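You operate a simulated robot arm through the tools that you are given. There is no shell and no other tool.

You run a simulated robot arm. Do the job below in one go: nothing can be reset, and whatever is moved stays where it is left.

Task
Lay the two sealed trays from the tool drawer on the sealer shelf.
Fine: shut and latch the drawer again; the other trays stay as they are. Where these are worked on the way, their far stop is far enough and under half their travel is too little: tool drawer.

Only the result counts: the job must be done as asked and must still hold three seconds after the hand-in. Knocking over, shifting, dropping, spilling or breaking anything else fails it.

Robot
A 7-joint arm with a two-finger parallel gripper, fixed in place. Base frame: the origin is on the floor under the middle of its stand, x ahead of it, y to its left, z up. Units: m, rad, N and s.
It reaches about 1.247 m from its shoulder. Its first joint turns from -2.304 to 2.304 rad. Payload 3.91 kg.
The tool frame sits at the grasp point between the pads (the TCP): z along the fingers, y along the line on which they close. The tips reach 0.03 m beyond it. The gripper opens to 0.11 m. The fingers are 0.02 m wide and 0.01 m thick; the gripper's body (0.048 by 0.112 m) begins 0.055 m behind the TCP.
Orientation is that of the tool frame in the base frame, as a unit quaternion [x, y, z, w]. With the fingers straight down and closing along the base's y, the tool's x points along the base's -x, its y along +y and its z along -z.

Tools
- The arm moves only by the tool step_arm. Its argument "increments" is a list of rows, each an object of numbers (a shift or turn left out is 0, a gripper value left out holds the last): "jaw": the gripper command, from -1 (shut) to 1 (fully open), values between in proportion; "dx", "dy", "dz": the shift along the tool's x, y, z in units of 40 mm (1.0 is 40 mm); "ax", "ay", "az": the turn, a rotation vector about the tool's x, y, z in units of 8 degrees (1.0 is 8 degrees). In form: [{"jaw": .., "dx": .., "dy": .., "dz": .., "ax": .., "ay": .., "az": ..}, ...]. A call has 1 to 20 rows; each row shifts and turns the commanded pose from where the row before left it, along the tool's axes as they then stand. A call with a number of a shift or a turn outside -1 to 1 is refused whole. A row lasts 0.2 s, in which the tool goes at most 0.05 m and 0.15 rad; a call with a longer step from one row to the next is refused whole, and so is a gripper value outside its range. Where a pose cannot be reached the arm comes as near as it can. A force on the tool above 80 N (or 10 N above the force at the start of the call, whichever is more), or a blocked arm, ends the call early, and 0.2 s more pass. Each finger travels about 0.108 m/s and halts on what it meets, pressing with about 40 N; the grip force reading is that of the motor and also rises with nothing between the fingers. The clock runs only during rows and for 0.2 s after the last one: add rows that do not move to give the fingers time. The reply holds the time, the measured pose of the TCP, the force on the tool along the base axes, the opening and the grip force, in the units named above and with some noise, with the torque about the TCP (base axes, N m) and any sound that the robot's microphone picked up, and new pictures: "views" is both (left out), scene, wrist or none.
- Cameras (640 x 400 px; columns grow to the right, rows downward): "scene" is fixed at [0.0542, 0.4984, 1.4965]; the picture's right is [0.01, -1.00, 0.00], its down [-0.74, -0.01, -0.68] and it looks along [0.68, 0.01, -0.74] (base axes); focal length 341 px, centre (320, 200). "wrist" rides on the gripper at [0.072, 0.017, -0.103] in the tool frame; the picture's right is [-0.23, 0.97, 0.00], its down [-0.76, -0.18, -0.62] and it looks along [-0.61, -0.14, 0.78] (tool axes); focal length 222 px, centre (320, 200). There is no depth. A picture from a camera that has moved, and an enlarged one, comes with that camera's place and axes in the base frame and with its lens. The place of the scene camera against the robot may be out by one fixed shift of up to 0.018 m in any direction.
- enlarge(camera, box): a new picture of the part [left, top, right, bottom] of that camera's present view, enlarged. The clock stands still meanwhile.
- close_job(): hands the job in; it is judged then, once.

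Places have to be worked out from the pictures, the camera data and where the tool is seen. Open the gripper and draw the arm clear of the work before you hand the job in, unless the task says otherwise.

The tools are called after "Emit:" as a command line: name --argument value ..., lists and objects as JSON in quotes. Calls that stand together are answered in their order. step_arm: Moves the arm, as the interface text tells. Its arguments: {"type":"object","properties":{"increments":{"type":"array"},"views":{"type":"string","enum":["both","scene","wrist","none"]}},"required":["increments"]} The other tools are called the same way: enlarge (camera, box) takes an enlarged picture of a part of a camera's view; close_job () hands the job in.

At the start:

```text
time: 0.0
tool_pos: [0.7037, 0.0908, 1.0878]
tool_rot: [-0.001, 1.0, 0.0, 0.0]
force: [-0.3, 0.2, -0.5]
wrist_torque: [-0.01, -0.03, 0.02]
grip_width: 0.1103
gripper_force: 0.0
```

scene: 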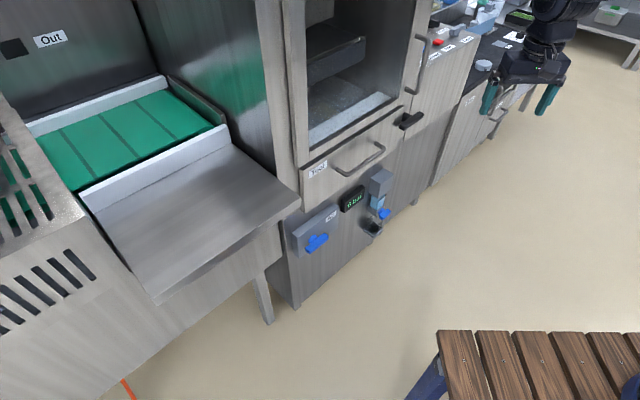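
wrist: 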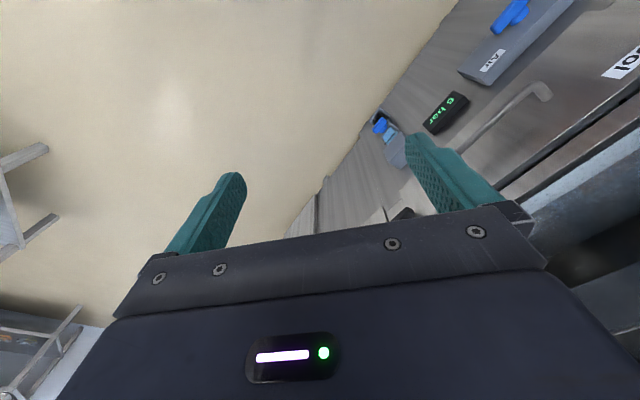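

I start by looking closely at the scene picture: there's a machine with a handle labelled "Tool" perhaps, and panels to the right. I enlarge to read the labels.

Emit:
enlarge --camera "scene" --box '[260, 80, 460, 260]'

Emit:
enlarge --camera "scene" --box '[380, 0, 640, 160]'

Emit:
enlarge --camera "scene" --box '[270, 0, 470, 125]'

Emit:
enlarge --camera "wrist" --box '[320, 0, 640, 250]'

```text
2.22 times, centred on (360, 170) of scene
camera zoom: at [0.0542, 0.4984, 1.4965], right [0.01, -1.0, 0.0], down [-0.74, -0.01, -0.68], along [0.68, 0.01, -0.74], focal length 757 px, centre (231, 267)
```

zoom: 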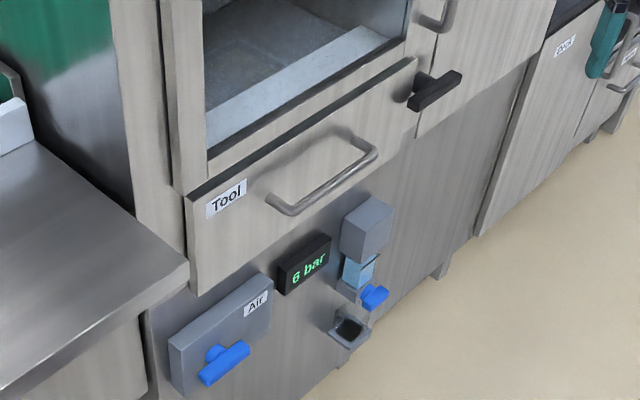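

```text
2.46 times, centred on (510, 80) of scene
camera zoom: at [0.0542, 0.4984, 1.4965], right [0.01, -1.0, 0.0], down [-0.74, -0.01, -0.68], along [0.68, 0.01, -0.74], focal length 839 px, centre (-148, 495)
```

zoom: 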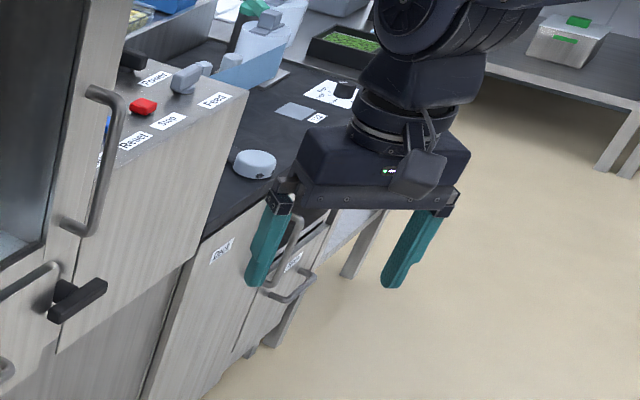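

```text
3.20 times, centred on (370, 62) of scene
camera zoom: at [0.0542, 0.4984, 1.4965], right [0.01, -1.0, 0.0], down [-0.74, -0.01, -0.68], along [0.68, 0.01, -0.74], focal length 1090 px, centre (160, 640)
```

zoom: 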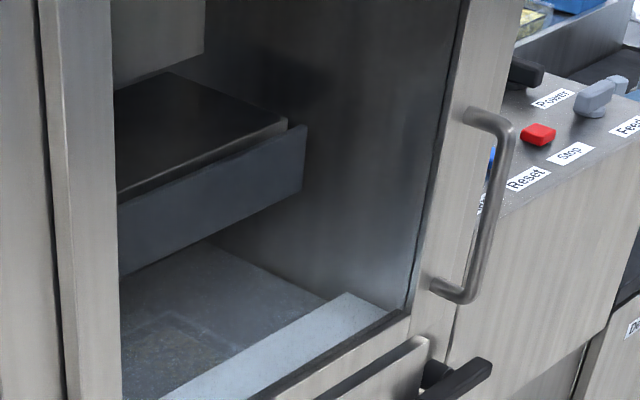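

```text
1.60 times, centred on (480, 125) of wrist
camera zoom: at [0.6293, 0.1083, 1.1897], right [0.23, 0.97, 0.0], down [0.76, -0.18, 0.62], along [0.61, -0.14, -0.78], focal length 355 px, centre (64, 320)
```

zoom: 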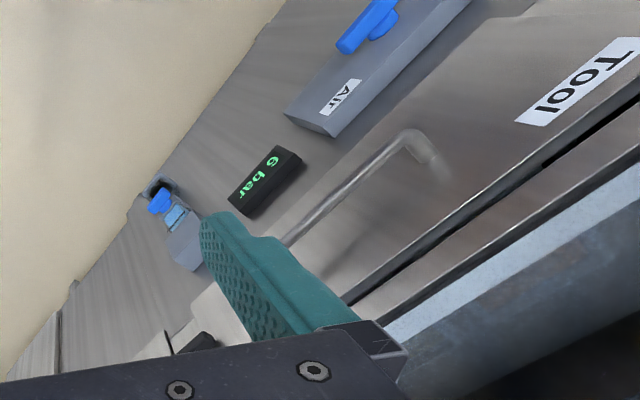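

The "Tool" drawer sits on the machine front, whose face runs about 45° to the base axes; its handle is at about (0.79..0.91, 0.43..0.31, 0.80). I back off, turn the wrist camera to face the machine, and look around before touching anything.

Emit:
step_arm --increments '[{"jaw": 1, "az": -1, "dx": 0.6}, {"az": -1, "dx": 0.6}, {"az": -1, "dx": 0.6}, {"az": -1, "dx": 0.6}, {"az": -1, "dx": 0.6}, {"az": -0.8, "dx": 0.6}]' --views "both"

```text
time: 1.4
tool_pos: [0.5723, 0.0438, 1.0863]
tool_rot: [-0.395, 0.919, -0.001, 0.0]
force: [0.9, 0.4, -1.1]
wrist_torque: [0.01, 0.01, 0.03]
grip_width: 0.1103
gripper_force: 0.1
camera wrist: at [0.5088, 0.003, 1.1892], right [-0.55, 0.84, 0.0], down [0.65, 0.43, 0.62], along [0.52, 0.34, -0.78], focal length 222 px, centre (320, 200)
```

scene: 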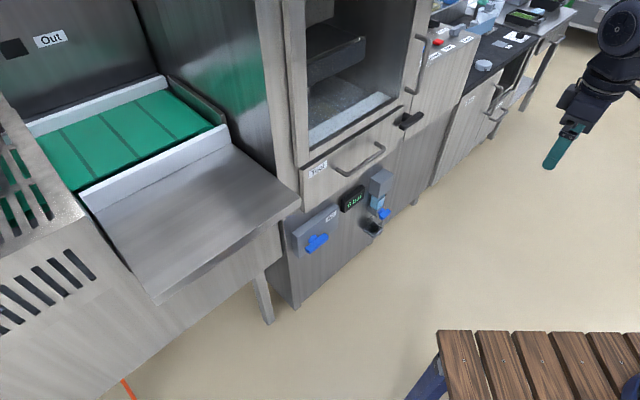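
wrist: 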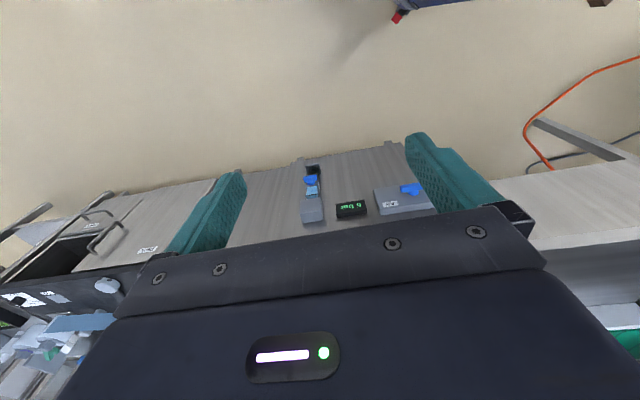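

The wrist camera is upside down relative to the world, and the machine front is at the top of the picture. I tilt the fingers forward to look into the machine's chamber.

Emit:
step_arm --increments '[{"ay": -1}, {"ay": -1}, {"ay": -1}, {"ay": -1}, {"ay": -1}]' --views "both"

```text
time: 2.6
tool_pos: [0.5711, 0.0428, 1.0868]
tool_rot: [-0.37, 0.864, 0.134, 0.315]
force: [-0.5, -0.1, 0.4]
wrist_torque: [-0.01, 0.0, 0.0]
grip_width: 0.1098
gripper_force: 0.0
camera wrist: at [0.474, -0.033, 1.1179], right [-0.58, 0.8, 0.15], down [0.25, 0.01, 0.97], along [0.77, 0.6, -0.21], focal length 222 px, centre (320, 200)
```

scene: 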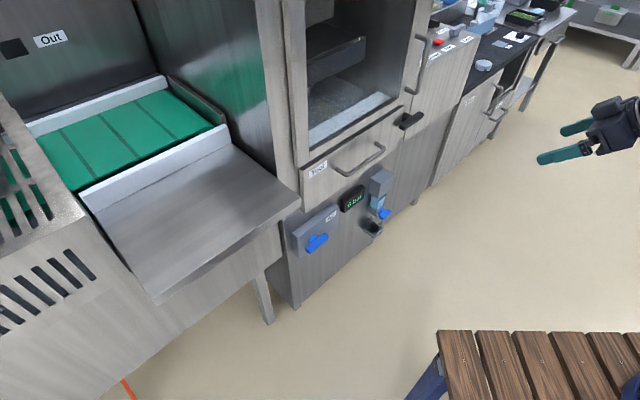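
wrist: 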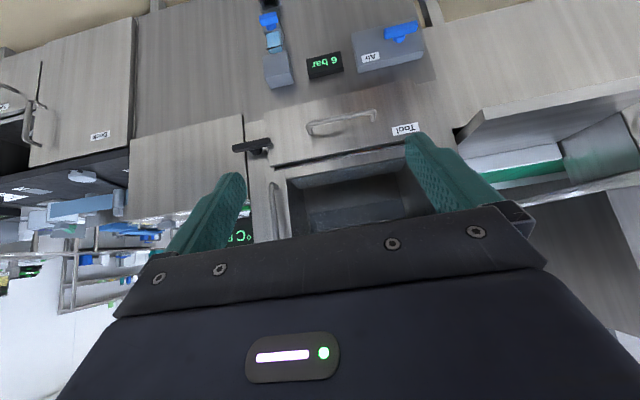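

The view now takes in the drawer, the latch, the chamber and the benches on the right. I enlarge several parts.

Emit:
enlarge --camera "wrist" --box '[220, 80, 460, 240]'

Emit:
enlarge --camera "wrist" --box '[0, 100, 240, 320]'

Emit:
enlarge --camera "wrist" --box '[440, 80, 640, 280]'

```text
2.50 times, centred on (340, 160) of wrist
camera zoom: at [0.474, -0.033, 1.1179], right [-0.58, 0.8, 0.15], down [0.25, 0.01, 0.97], along [0.77, 0.6, -0.21], focal length 555 px, centre (270, 300)
```

zoom: 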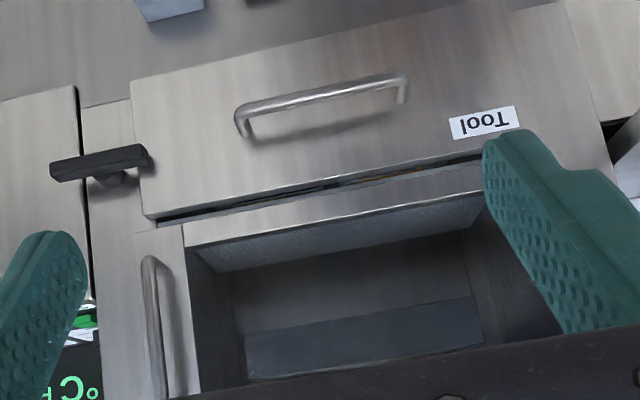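

```text
1.82 times, centred on (120, 210) of wrist
camera zoom: at [0.474, -0.033, 1.1179], right [-0.58, 0.8, 0.15], down [0.25, 0.01, 0.97], along [0.77, 0.6, -0.21], focal length 404 px, centre (684, 182)
```

zoom: 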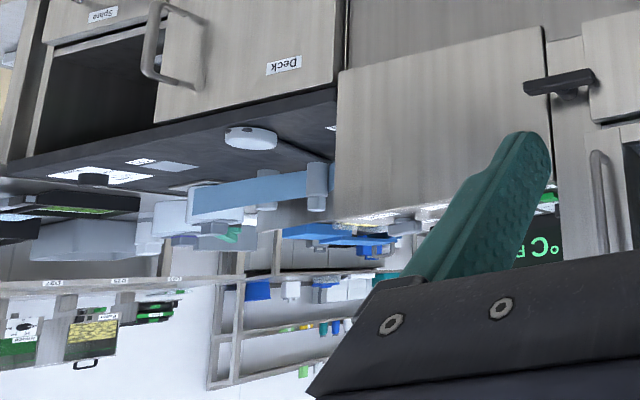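

```text
2.00 times, centred on (540, 180) of wrist
camera zoom: at [0.474, -0.033, 1.1179], right [-0.58, 0.8, 0.15], down [0.25, 0.01, 0.97], along [0.77, 0.6, -0.21], focal length 444 px, centre (-120, 240)
```

zoom: 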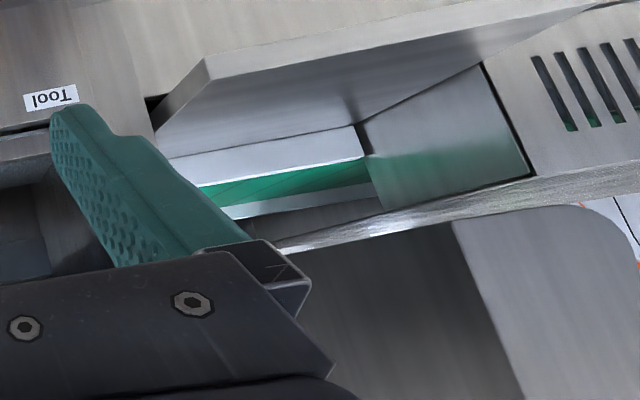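

No label reads "Sealer" yet, so I tilt further up and enlarge to see the upper part of the machine and its surroundings.

Emit:
step_arm --increments '[{"ay": -1, "dx": 0.5}, {"ay": -1, "dx": 0.5}, {"ay": -1, "dx": 0.5}]' --views "wrist"

Emit:
enlarge --camera "scene" --box '[0, 0, 320, 200]'

Emit:
enlarge --camera "scene" --box '[400, 0, 640, 150]'

```text
time: 3.4
tool_pos: [0.6296, 0.0096, 1.0826]
tool_rot: [-0.334, 0.779, 0.209, 0.488]
force: [-0.8, -0.3, 0.6]
wrist_torque: [-0.01, 0.0, -0.02]
grip_width: 0.1099
gripper_force: 0.0
out of reach, approached as far as the arm can: row 1, 2, 3
camera wrist: at [0.5314, -0.0689, 1.0613], right [-0.64, 0.74, 0.2], down [-0.03, -0.29, 0.96], along [0.77, 0.6, 0.21], focal length 222 px, centre (320, 200)
```

wrist: 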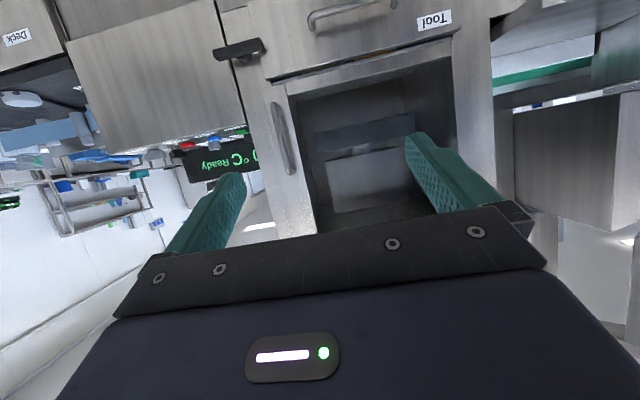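

```text
2.00 times, centred on (160, 100) of scene
camera zoom: at [0.0542, 0.4984, 1.4965], right [0.01, -1.0, 0.0], down [-0.74, -0.01, -0.68], along [0.68, 0.01, -0.74], focal length 681 px, centre (640, 400)
```

zoom: 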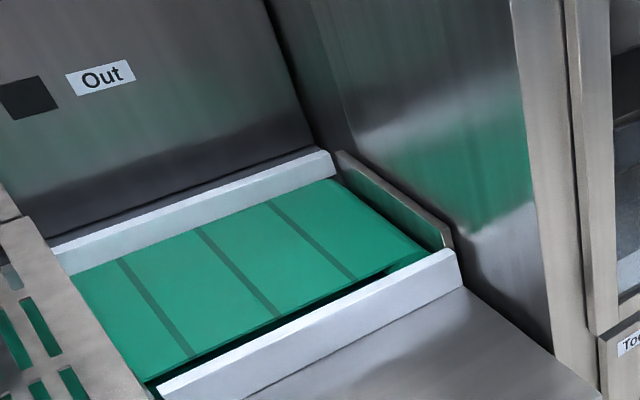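

```text
2.67 times, centred on (520, 75) of scene
camera zoom: at [0.0542, 0.4984, 1.4965], right [0.01, -1.0, 0.0], down [-0.74, -0.01, -0.68], along [0.68, 0.01, -0.74], focal length 908 px, centre (-213, 533)
```

zoom: 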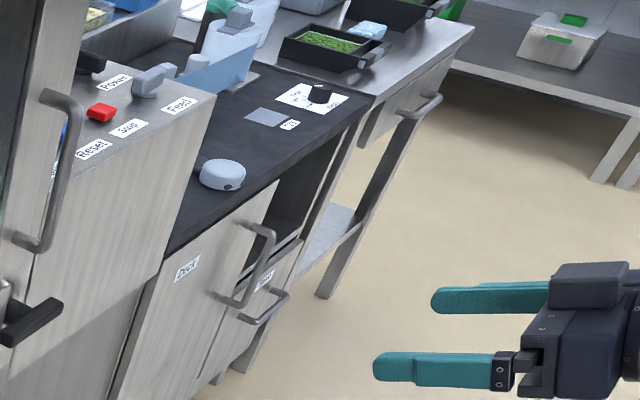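

The display reads "... °C Ready", so this machine is the sealer. I enlarge the chamber, the left-hand plate and the racks for anything marked as its shelf.

Emit:
enlarge --camera "wrist" --box '[240, 40, 480, 240]'

Emit:
enlarge --camera "wrist" --box '[440, 0, 640, 260]'

Emit:
enlarge --camera "wrist" --box '[0, 60, 260, 260]'

Emit:
enlarge --camera "scene" --box '[280, 0, 420, 150]'

```text
2.00 times, centred on (360, 140) of wrist
camera zoom: at [0.5314, -0.0689, 1.0613], right [-0.64, 0.74, 0.2], down [-0.03, -0.29, 0.96], along [0.77, 0.6, 0.21], focal length 444 px, centre (240, 320)
```

zoom: 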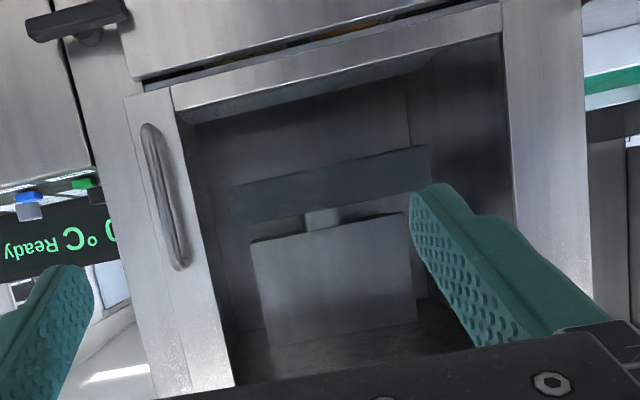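

```text
1.54 times, centred on (540, 130) of wrist
camera zoom: at [0.5314, -0.0689, 1.0613], right [-0.64, 0.74, 0.2], down [-0.03, -0.29, 0.96], along [0.77, 0.6, 0.21], focal length 342 px, centre (-18, 308)
```

zoom: 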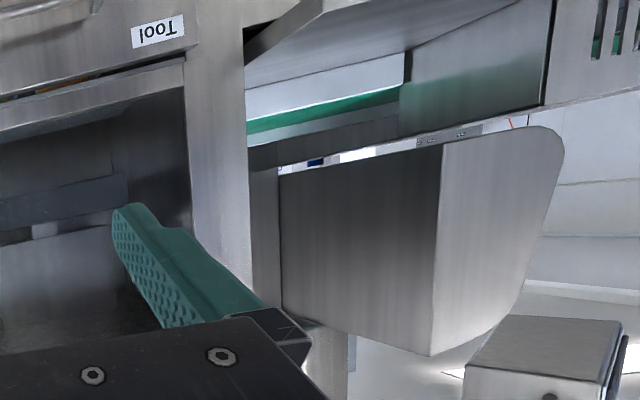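

```text
2.00 times, centred on (130, 160) of wrist
camera zoom: at [0.5314, -0.0689, 1.0613], right [-0.64, 0.74, 0.2], down [-0.03, -0.29, 0.96], along [0.77, 0.6, 0.21], focal length 444 px, centre (700, 280)
```

zoom: 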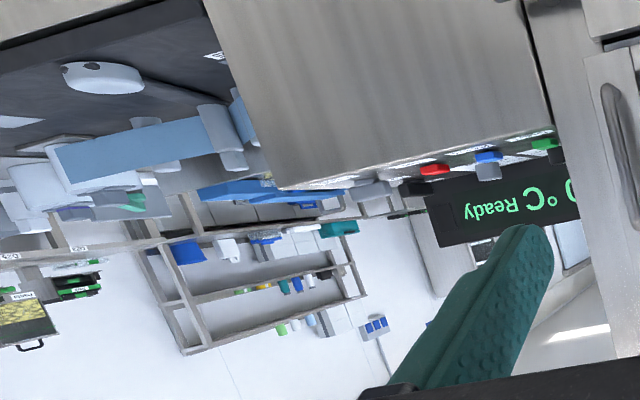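

```text
2.67 times, centred on (350, 75) of scene
camera zoom: at [0.0542, 0.4984, 1.4965], right [0.01, -1.0, 0.0], down [-0.74, -0.01, -0.68], along [0.68, 0.01, -0.74], focal length 908 px, centre (240, 533)
```

zoom: 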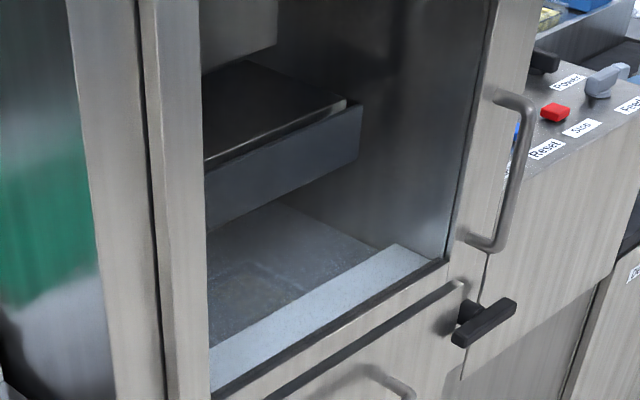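

The chamber sits behind a closed guard door, and only the drawer is named as something to work. That makes the plate left of the sealer, at about z 0.8, the likely shelf. I untilt and slide left to look at the plate more closely.

Emit:
step_arm --increments '[{"ay": 1}, {"ay": 1}, {"ay": 1}, {"dy": 1}, {"dy": 1}, {"dy": 1}, {"dy": 1}, {"dy": 1}, {"dy": 1}, {"dy": 1}]' --views "both"

```text
time: 5.6
tool_pos: [0.4718, 0.2203, 1.1123]
tool_rot: [-0.371, 0.864, 0.134, 0.314]
force: [-0.4, -0.5, 0.4]
wrist_torque: [-0.02, 0.01, 0.0]
grip_width: 0.1099
gripper_force: 0.1
out of reach, approached as far as the arm can: row 6, 7, 8, 9, 10
camera wrist: at [0.3758, 0.1433, 1.1443], right [-0.58, 0.8, 0.14], down [0.26, 0.01, 0.97], along [0.77, 0.6, -0.21], focal length 222 px, centre (320, 200)
```

scene: 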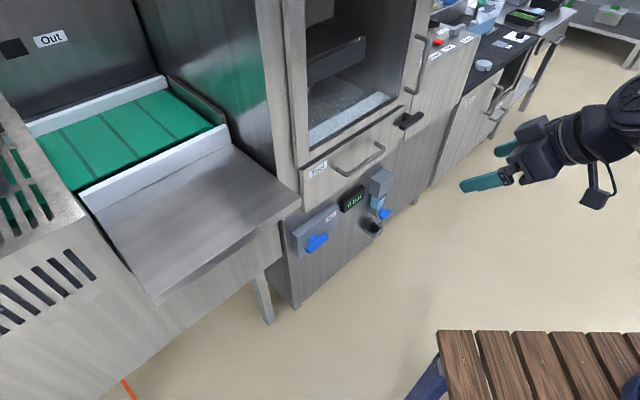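
wrist: 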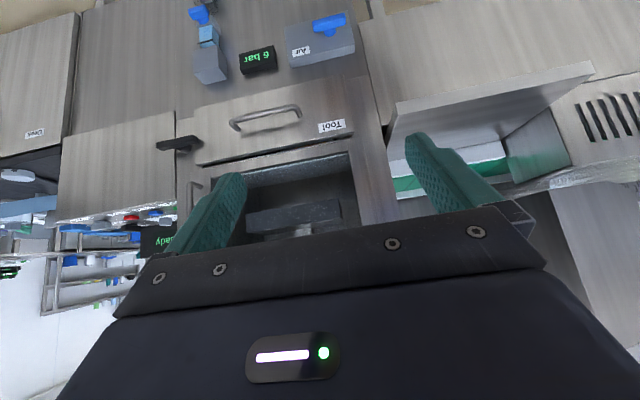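

Tilted poses close to the base can't be reached. I point the fingers down again and move up and left to look at the plate from above.

Emit:
step_arm --increments '[{"ay": 1}, {"ay": 1}, {"ay": 1}, {"ay": 1}, {"ay": 1}, {"dx": -0.7, "dy": 0.75, "dz": -0.45}, {"dx": -0.7, "dy": 0.75, "dz": -0.45}, {"dx": -0.7, "dy": 0.75, "dz": -0.45}, {"dx": -0.7, "dy": 0.75, "dz": -0.45}, {"dx": -0.7, "dy": 0.75, "dz": -0.45}, {"dx": -0.7, "dy": 0.75, "dz": -0.45}, {"dx": -0.7, "dy": 0.75, "dz": -0.45}, {"dx": -0.7, "dy": 0.75, "dz": -0.45}]' --views "both"

```text
time: 8.4
tool_pos: [0.4514, 0.5503, 1.2554]
tool_rot: [-0.393, 0.919, 0.001, 0.0]
force: [-0.3, -0.1, 0.1]
wrist_torque: [0.07, 0.02, 0.03]
grip_width: 0.1102
gripper_force: 0.0
camera wrist: at [0.3886, 0.5101, 1.3568], right [-0.55, 0.84, 0.0], down [0.65, 0.43, 0.62], along [0.52, 0.34, -0.78], focal length 222 px, centre (320, 200)
```

scene: 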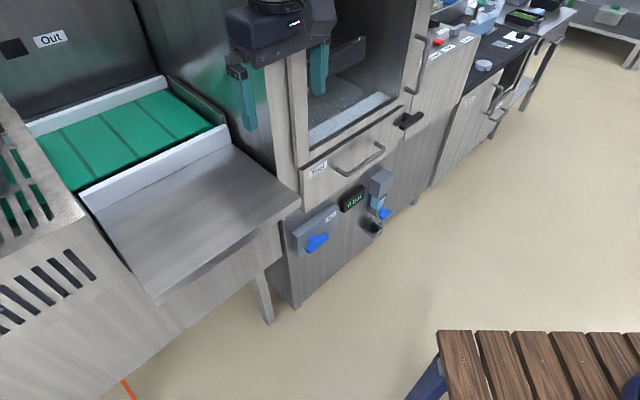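
wrist: 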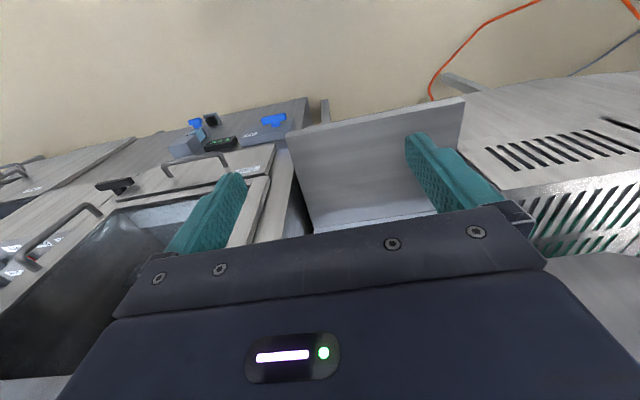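

The plate lies flat between the sealer and the slotted guard. I enlarge it for markings before surveying the right side.

Emit:
enlarge --camera "wrist" --box '[220, 80, 520, 260]'

Emit:
enlarge --camera "wrist" --box '[0, 90, 300, 300]'

Emit:
enlarge --camera "scene" --box '[60, 120, 320, 320]'

```text
2.13 times, centred on (370, 170) of wrist
camera zoom: at [0.3886, 0.5101, 1.3568], right [-0.55, 0.84, 0.0], down [0.65, 0.43, 0.62], along [0.52, 0.34, -0.78], focal length 474 px, centre (213, 264)
```

zoom: 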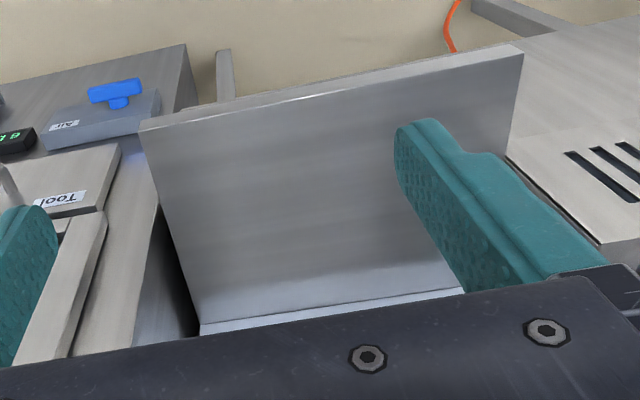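

```text
1.90 times, centred on (150, 195) of wrist
camera zoom: at [0.3886, 0.5101, 1.3568], right [-0.55, 0.84, 0.0], down [0.65, 0.43, 0.62], along [0.52, 0.34, -0.78], focal length 423 px, centre (644, 210)
```

zoom: 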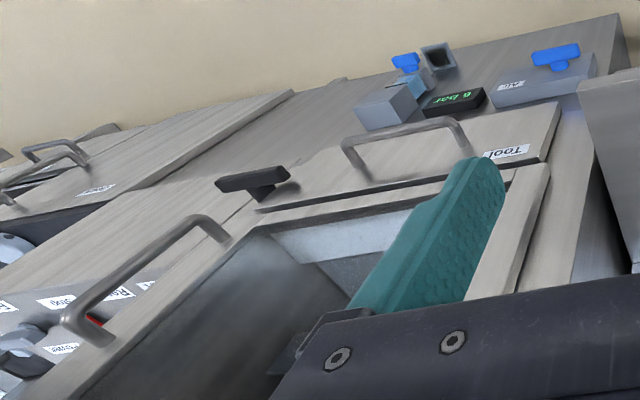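

```text
2.00 times, centred on (190, 220) of scene
camera zoom: at [0.0542, 0.4984, 1.4965], right [0.01, -1.0, 0.0], down [-0.74, -0.01, -0.68], along [0.68, 0.01, -0.74], focal length 681 px, centre (580, 160)
```

zoom: 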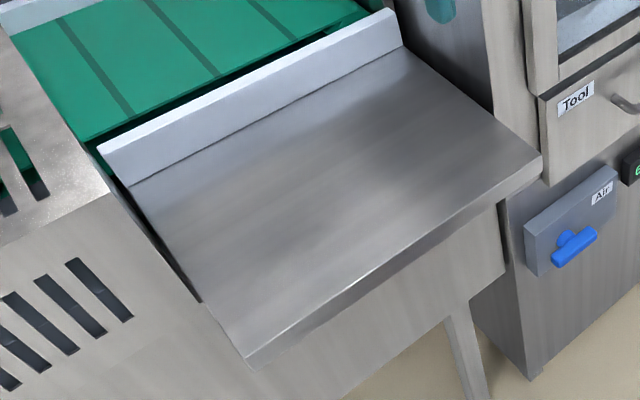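

No markings on the plate. I slide across to the right to check the other benches and their labels before choosing the shelf.

Emit:
step_arm --increments '[{"dx": 0.56, "dy": -0.92}, {"dx": 0.56, "dy": -0.92}, {"dx": 0.56, "dy": -0.92}, {"dx": 0.56, "dy": -0.92}, {"dx": 0.56, "dy": -0.92}, {"dx": 0.56, "dy": -0.92}, {"dx": 0.56, "dy": -0.92}, {"dx": 0.56, "dy": -0.92}, {"dx": 0.56, "dy": -0.92}, {"dx": 0.56, "dy": -0.92}, {"dx": 0.56, "dy": -0.92}, {"dx": 0.56, "dy": -0.92}, {"dx": 0.56, "dy": -0.92}, {"dx": 0.56, "dy": -0.92}]' --views "none"

Emit:
step_arm --increments '[{"ay": -1}, {"ay": -1}, {"ay": -1}, {"ay": -1}, {"ay": -1}]' --views "wrist"

```text
time: 11.4
tool_pos: [0.6082, -0.0337, 1.2549]
tool_rot: [-0.394, 0.919, 0.0, 0.001]
force: [0.2, 0.1, 0.1]
wrist_torque: [-0.05, 0.02, -0.04]
grip_width: 0.1101
gripper_force: 0.2
```

```text
time: 12.6
tool_pos: [0.6072, -0.0327, 1.2538]
tool_rot: [-0.37, 0.864, 0.134, 0.315]
force: [0.7, 0.5, -0.2]
wrist_torque: [0.0, -0.01, -0.01]
grip_width: 0.11
gripper_force: 0.0
camera wrist: at [0.5111, -0.1095, 1.2857], right [-0.59, 0.8, 0.15], down [0.25, 0.01, 0.97], along [0.77, 0.6, -0.21], focal length 222 px, centre (320, 200)
```

wrist: 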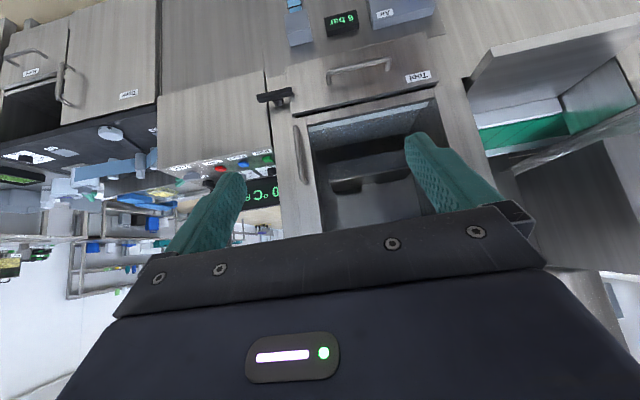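

I yaw the camera clockwise to view the benches on the right.

Emit:
step_arm --increments '[{"ax": 0.64, "az": 0.77}, {"ax": 0.64, "az": 0.77}, {"ax": 0.64, "az": 0.77}, {"ax": 0.64, "az": 0.77}, {"ax": 0.64, "az": 0.77}]' --views "wrist"

Emit:
enlarge --camera "wrist" --box '[0, 0, 320, 200]'

Emit:
enlarge --camera "wrist" --box '[240, 0, 640, 250]'

Emit:
enlarge --camera "wrist" --box '[0, 150, 220, 320]'

```text
time: 13.8
tool_pos: [0.6077, -0.0354, 1.2534]
tool_rot: [-0.05, 0.939, 0.019, 0.341]
force: [0.2, 0.3, -0.5]
wrist_torque: [0.01, -0.01, 0.0]
grip_width: 0.1101
gripper_force: 0.0
camera wrist: at [0.4845, -0.0303, 1.2854], right [0.07, 0.99, 0.15], down [0.2, -0.16, 0.97], along [0.98, -0.03, -0.21], focal length 222 px, centre (320, 200)
```

wrist: 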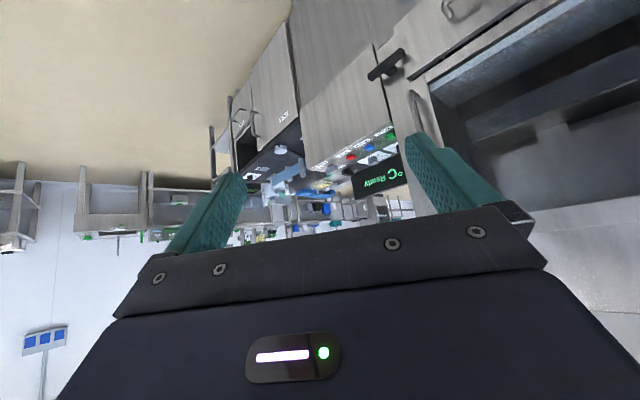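

```text
2.00 times, centred on (160, 100) of wrist
camera zoom: at [0.4845, -0.0303, 1.2854], right [0.07, 0.99, 0.15], down [0.2, -0.16, 0.97], along [0.98, -0.03, -0.21], focal length 444 px, centre (640, 400)
```

zoom: 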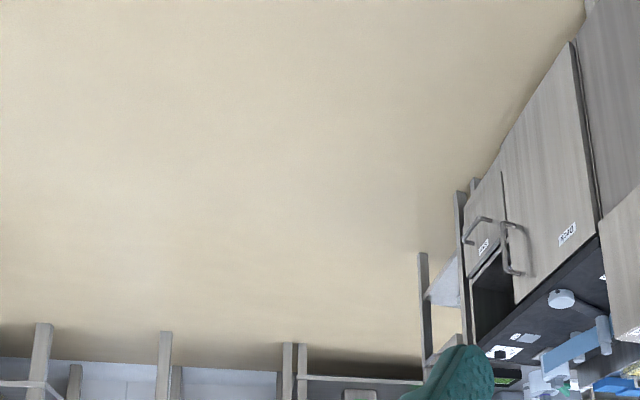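

```text
1.60 times, centred on (440, 125) of wrist
camera zoom: at [0.4845, -0.0303, 1.2854], right [0.07, 0.99, 0.15], down [0.2, -0.16, 0.97], along [0.98, -0.03, -0.21], focal length 355 px, centre (128, 320)
```

zoom: 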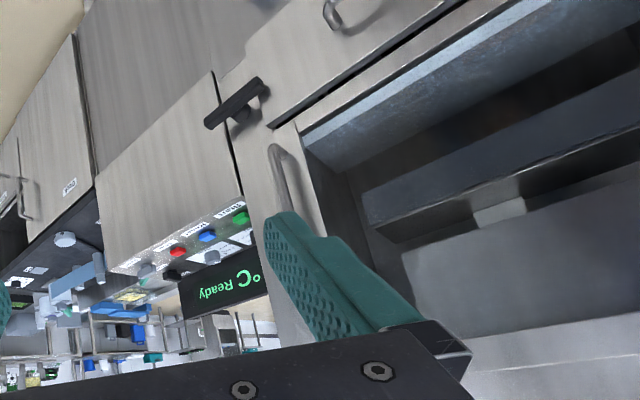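

```text
2.35 times, centred on (110, 235) of wrist
camera zoom: at [0.4845, -0.0303, 1.2854], right [0.07, 0.99, 0.15], down [0.2, -0.16, 0.97], along [0.98, -0.03, -0.21], focal length 523 px, centre (814, 118)
```

zoom: 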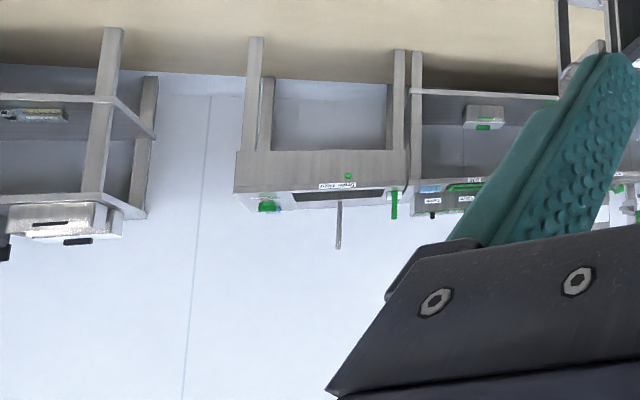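

The other benches are out of the arm's reach, so the sealer's own plate is the shelf. The black T-bar to the right of the drawer, at about (1.05, 0.20, 0.80), overlaps its front and looks like the latch. I move in for a close look at it.

Emit:
step_arm --increments '[{"ax": -0.64, "az": -0.77}, {"ax": -0.64, "az": -0.77}, {"ax": -0.64, "az": -0.77}, {"ax": -0.64, "az": -0.77}, {"ax": -0.64, "az": -0.77}, {"dx": 0.05, "dy": -0.41, "dz": 0.94}, {"dx": 0.05, "dy": -0.41, "dz": 0.94}, {"dx": 0.05, "dy": -0.41, "dz": 0.94}, {"dx": 0.05, "dy": -0.41, "dz": 0.94}, {"dx": 0.05, "dy": -0.41, "dz": 0.94}, {"dx": 0.05, "dy": -0.41, "dz": 0.94}, {"dx": 0.05, "dy": -0.41, "dz": 0.94}, {"dx": 0.05, "dy": -0.41, "dz": 0.94}]' --views "both"

Emit:
enlarge --camera "wrist" --box '[200, 60, 440, 220]'

```text
time: 16.6
tool_pos: [0.8245, 0.0091, 1.0145]
tool_rot: [-0.37, 0.863, 0.135, 0.315]
force: [-0.3, 0.9, 0.1]
wrist_torque: [-0.03, 0.01, -0.01]
grip_width: 0.1098
gripper_force: 0.1
camera wrist: at [0.7278, -0.067, 1.0451], right [-0.58, 0.8, 0.14], down [0.25, 0.01, 0.97], along [0.77, 0.6, -0.21], focal length 222 px, centre (320, 200)
```

scene: 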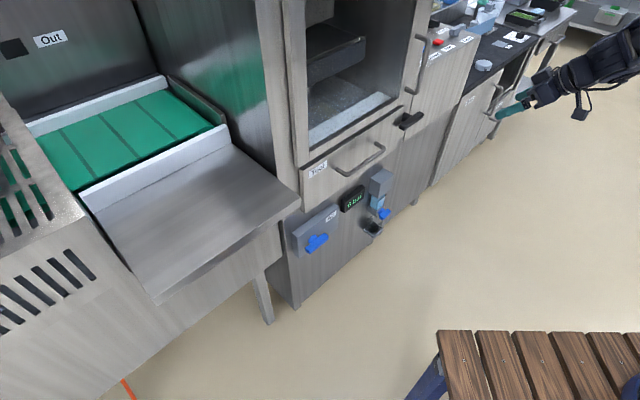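
wrist: 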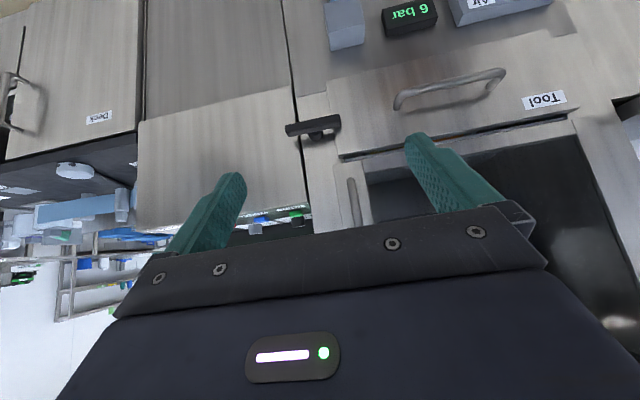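

```text
2.50 times, centred on (320, 140) of wrist
camera zoom: at [0.7278, -0.067, 1.0451], right [-0.58, 0.8, 0.14], down [0.25, 0.01, 0.97], along [0.77, 0.6, -0.21], focal length 555 px, centre (320, 350)
```

zoom: 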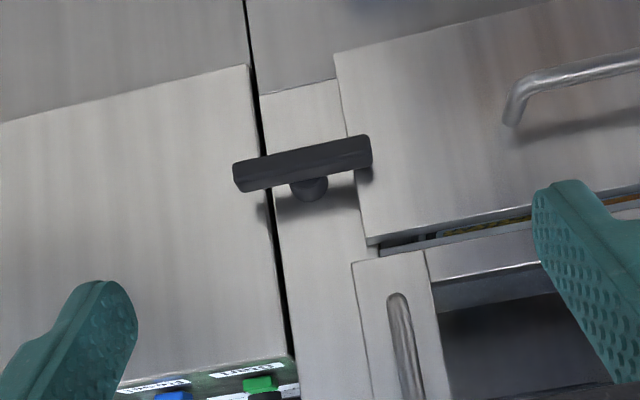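

The latch is a T-bar centred at about (1.055, 0.200, 0.798), lying horizontally and overlapping the drawer front, so the drawer is latched. I level the fingers so I can grip the bar from the front.

Emit:
step_arm --increments '[{"ay": -1}, {"ay": -1}, {"ay": -1}, {"ay": -1}, {"ay": -1}, {"ay": -1}, {"ay": -0.25}]' --views "both"

```text
time: 18.2
tool_pos: [0.8272, 0.007, 1.0147]
tool_rot: [-0.278, 0.65, 0.278, 0.651]
force: [-0.8, 0.0, -0.3]
wrist_torque: [0.0, 0.0, 0.02]
grip_width: 0.1099
gripper_force: 0.0
camera wrist: at [0.7435, -0.0563, 0.9405], right [-0.7, 0.67, 0.23], down [-0.3, -0.57, 0.76], along [0.64, 0.47, 0.61], focal length 222 px, centre (320, 200)
```

scene: 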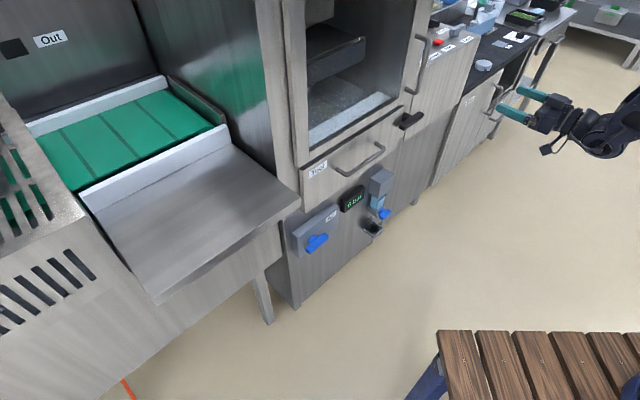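
wrist: 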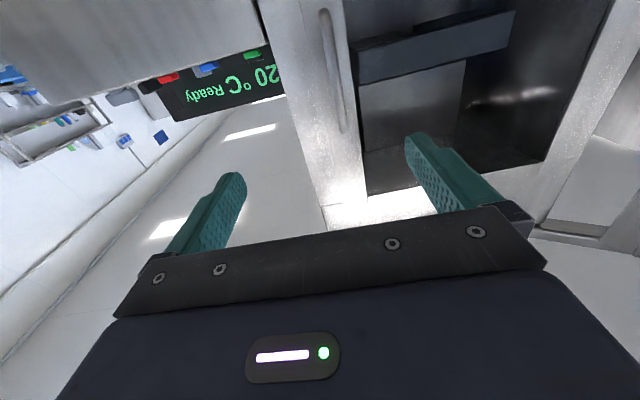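

That pose is reachable. I trim the yaw to match the face at about -46° and roll 90° so the fingers close vertically around the bar.

Emit:
step_arm --increments '[{"ax": 0.29}, {"az": -1}, {"az": -1}, {"az": -1}, {"az": -1}, {"az": -1}, {"az": -1}, {"az": -1}, {"az": -1}, {"az": -1}, {"az": -1}, {"az": -1}, {"az": -0.25}]' --views "both"

```text
time: 21.0
tool_pos: [0.8345, 0.0121, 1.1695]
tool_rot: [0.661, -0.318, 0.237, -0.637]
force: [0.2, 0.5, 0.6]
wrist_torque: [-0.03, 0.03, 0.02]
grip_width: 0.1102
gripper_force: 0.3
out of reach, approached as far as the arm can: row 9, 10, 11, 12, 13
camera wrist: at [0.8075, -0.1106, 1.1523], right [-0.27, 0.18, -0.95], down [-0.95, 0.12, 0.29], along [0.16, 0.98, 0.14], focal length 222 px, centre (320, 200)
```

scene: 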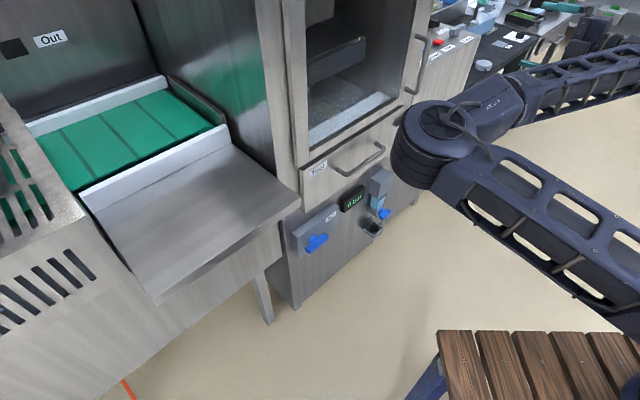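
wrist: 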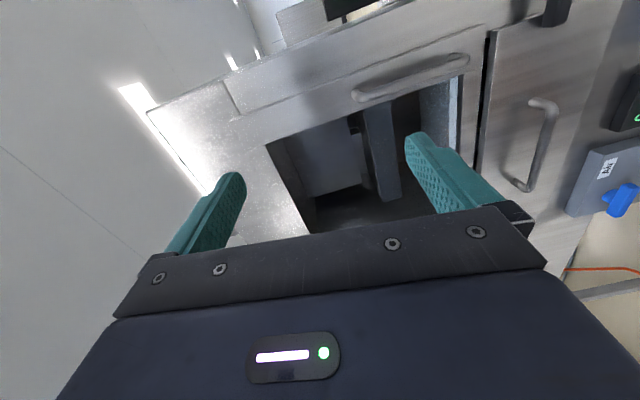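

The roll reached a joint limit, and the arm swung its elbow around to the left. Nothing was touched (force about 0), but I don't want that configuration, so I roll back the other way and watch.

Emit:
step_arm --increments '[{"az": 1}, {"az": 1}, {"az": 1}, {"az": 1}]' --views "scene"

```text
time: 22.0
tool_pos: [0.8335, 0.0138, 1.1689]
tool_rot: [-0.546, 0.489, -0.053, 0.678]
force: [-0.3, 0.2, -1.2]
wrist_torque: [0.0, -0.01, 0.01]
grip_width: 0.1099
gripper_force: 0.1
```

scene: 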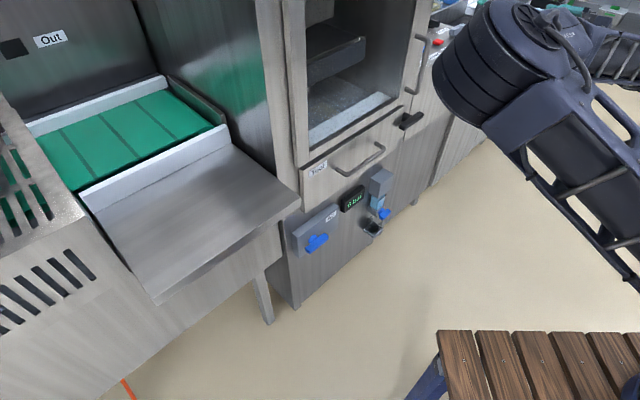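

The elbow is lifting back up. I continue rolling back towards neutral.

Emit:
step_arm --increments '[{"az": 1}, {"az": 1}, {"az": 1}, {"az": 1}, {"az": 1}, {"az": 1}]' --views "both"

```text
time: 23.4
tool_pos: [0.8343, 0.0124, 1.1675]
tool_rot: [-0.301, 0.668, 0.228, 0.641]
force: [0.9, -0.1, -0.1]
wrist_torque: [0.03, -0.03, -0.06]
grip_width: 0.1102
gripper_force: 0.0
camera wrist: at [0.748, -0.0544, 1.1012], right [-0.68, 0.72, 0.15], down [-0.33, -0.47, 0.82], along [0.66, 0.51, 0.56], focal length 222 px, centre (320, 200)
```

scene: 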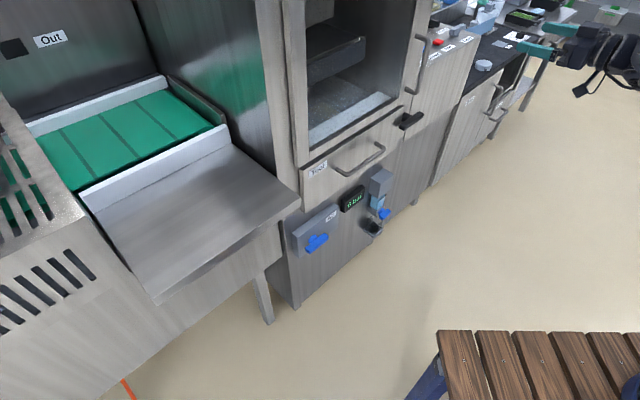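
wrist: 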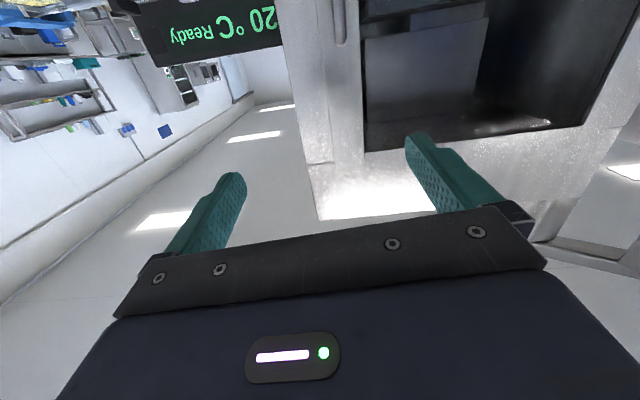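

Back near neutral with the elbow clear. I drop to about 0.15 m in front of the latch, then try the roll in the other direction.

Emit:
step_arm --increments '[{"dx": 0.99, "dy": 0.03, "dz": 0.47}, {"dx": 0.99, "dy": 0.03, "dz": 0.47}, {"dx": 0.99, "dy": 0.03, "dz": 0.47}, {"dx": 0.99, "dy": 0.03, "dz": 0.47}, {"dx": 0.99, "dy": 0.03, "dz": 0.47}, {"dx": 0.99, "dy": 0.03, "dz": 0.47}, {"dx": 0.99, "dy": 0.03, "dz": 0.47}, {"dx": 0.99, "dy": 0.03, "dz": 0.47}, {"dx": 0.99, "dy": 0.03, "dz": 0.47}, {"az": 0.58}, {"ay": -0.53}]' --views "both"

```text
time: 25.8
tool_pos: [0.9514, 0.0997, 0.8004]
tool_rot: [-0.264, 0.656, 0.263, 0.656]
force: [-1.0, 0.2, -0.3]
wrist_torque: [-0.03, 0.02, -0.01]
grip_width: 0.1101
gripper_force: 0.0
camera wrist: at [0.8652, 0.0402, 0.7272], right [-0.67, 0.7, 0.23], down [-0.33, -0.56, 0.76], along [0.66, 0.44, 0.61], focal length 222 px, centre (320, 200)
```

scene: 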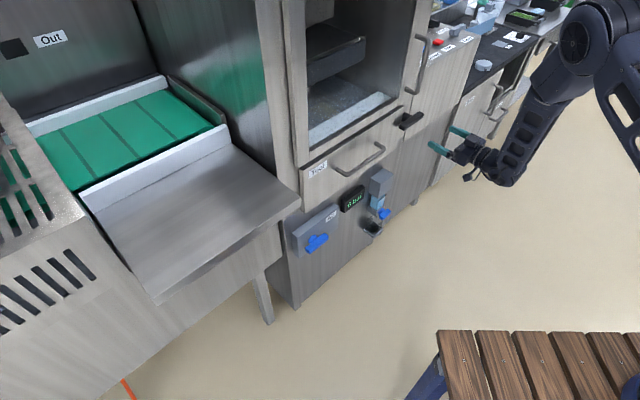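
wrist: 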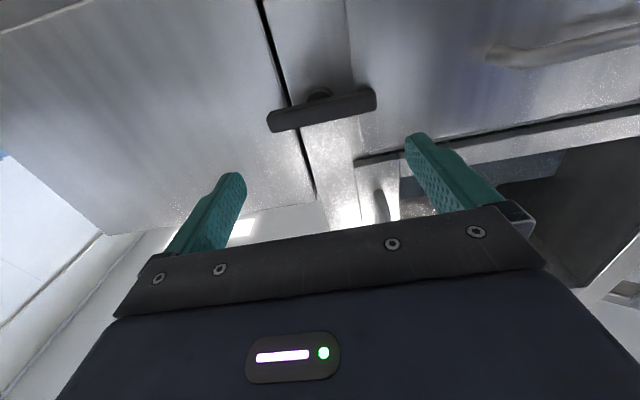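

The latch shows clearly ahead, centred where I estimated. I roll in the positive direction in two stages and watch the arm.

Emit:
step_arm --increments '[{"az": 1}, {"az": 1}, {"az": 1}, {"az": 1}, {"az": 1}]' --views "scene"

```text
time: 27.0
tool_pos: [0.9494, 0.0983, 0.8003]
tool_rot: [-0.023, 0.707, 0.472, 0.527]
force: [0.0, -0.3, 0.8]
wrist_torque: [0.01, 0.03, -0.03]
grip_width: 0.11
gripper_force: 0.0
```

scene: 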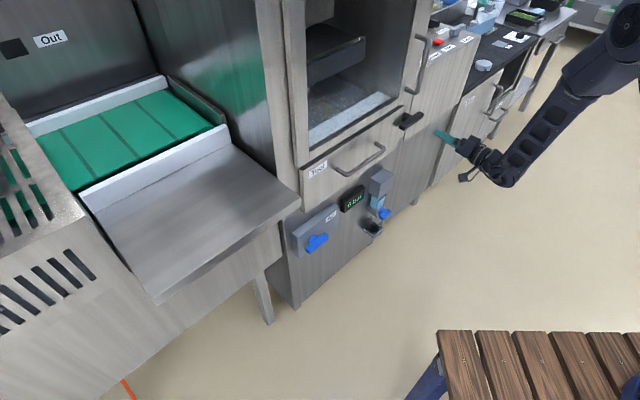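

The pose holds with no reconfiguration. I continue to the full 90°.

Emit:
step_arm --increments '[{"az": 1}, {"az": 1}, {"az": 1}, {"az": 1}, {"az": 1}, {"az": 1}, {"az": 0.25}]' --views "both"

```text
time: 28.6
tool_pos: [0.95, 0.0981, 0.7995]
tool_rot: [0.276, 0.651, 0.65, 0.278]
force: [-0.2, -0.5, -0.3]
wrist_torque: [-0.01, 0.01, 0.01]
grip_width: 0.1101
gripper_force: 0.1
camera wrist: at [0.825, 0.0788, 0.8155], right [0.16, -0.16, 0.97], down [0.08, -0.98, -0.18], along [0.98, 0.1, -0.14], focal length 222 px, centre (320, 200)
```

scene: 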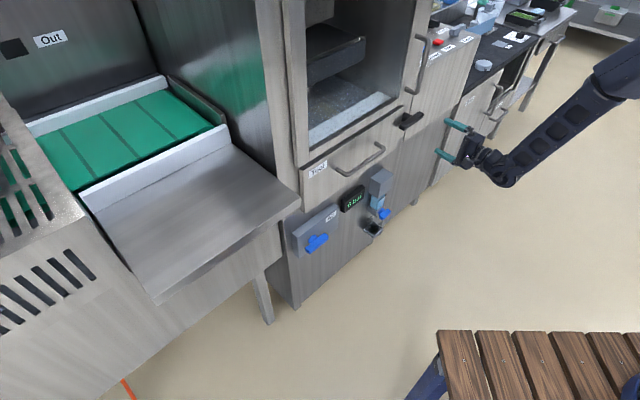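
wrist: 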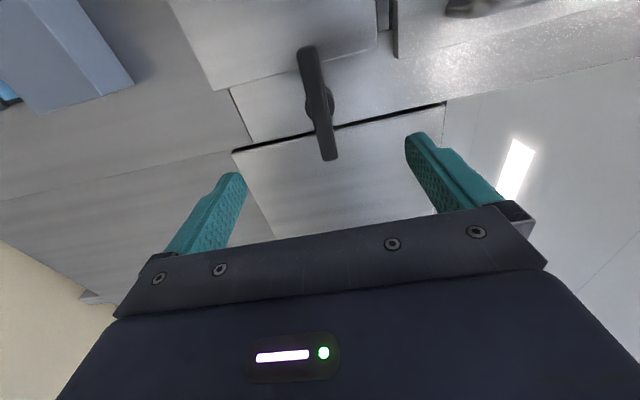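

The bar now lies between the open fingers. I advance about 0.12 m with small vertical and side trims, then check.

Emit:
step_arm --increments '[{"dz": 1, "dy": -0.07}, {"dz": 1}, {"dz": 0.7}]' --views "both"

Emit:
enlarge --camera "wrist" --box '[180, 0, 500, 220]'

Emit:
enlarge --camera "scene" --box '[360, 80, 500, 190]'

```text
time: 29.4
tool_pos: [1.0308, 0.1704, 0.7958]
tool_rot: [0.278, 0.651, 0.649, 0.278]
force: [-0.1, -1.0, 0.4]
wrist_torque: [-0.03, 0.02, 0.0]
grip_width: 0.11
gripper_force: 0.0
camera wrist: at [0.9045, 0.1507, 0.8119], right [0.16, -0.16, 0.97], down [0.08, -0.98, -0.18], along [0.98, 0.1, -0.14], focal length 222 px, centre (320, 200)
```

scene: 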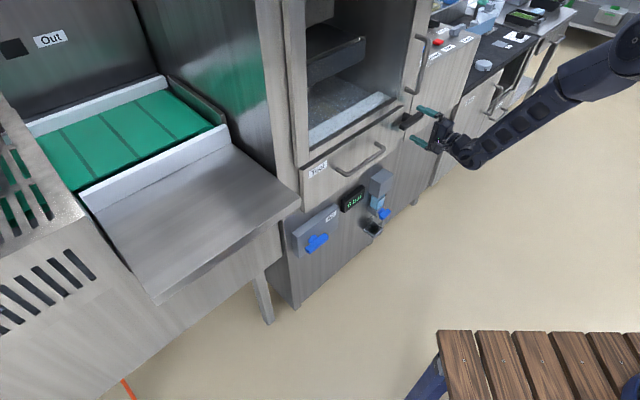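
wrist: 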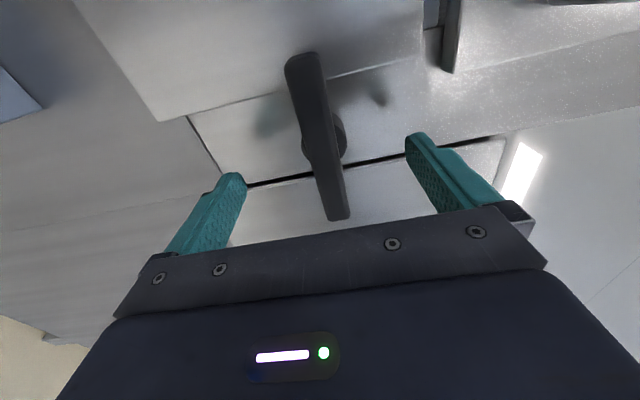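

```text
1.82 times, centred on (340, 110) of wrist
camera zoom: at [0.9045, 0.1507, 0.8119], right [0.16, -0.16, 0.97], down [0.08, -0.98, -0.18], along [0.98, 0.1, -0.14], focal length 404 px, centre (284, 364)
```

zoom: 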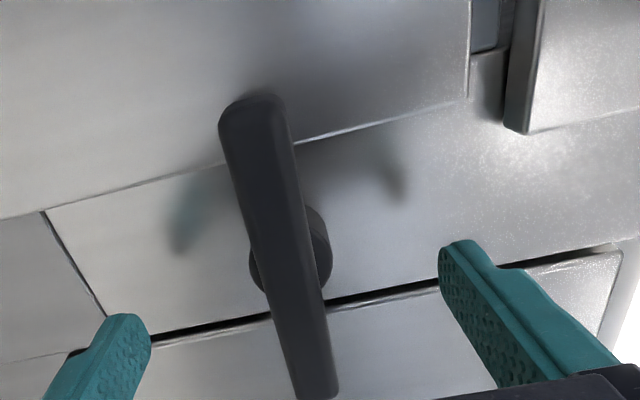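

```text
3.64 times, centred on (430, 135) of scene
camera zoom: at [0.0542, 0.4984, 1.4965], right [0.01, -1.0, 0.0], down [-0.74, -0.01, -0.68], along [0.68, 0.01, -0.74], focal length 1239 px, centre (-80, 436)
```

zoom: 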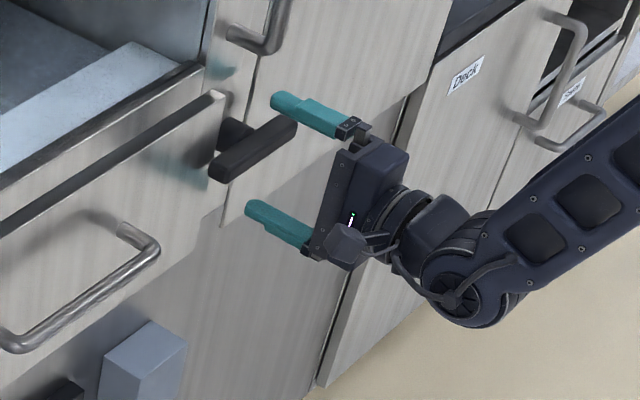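

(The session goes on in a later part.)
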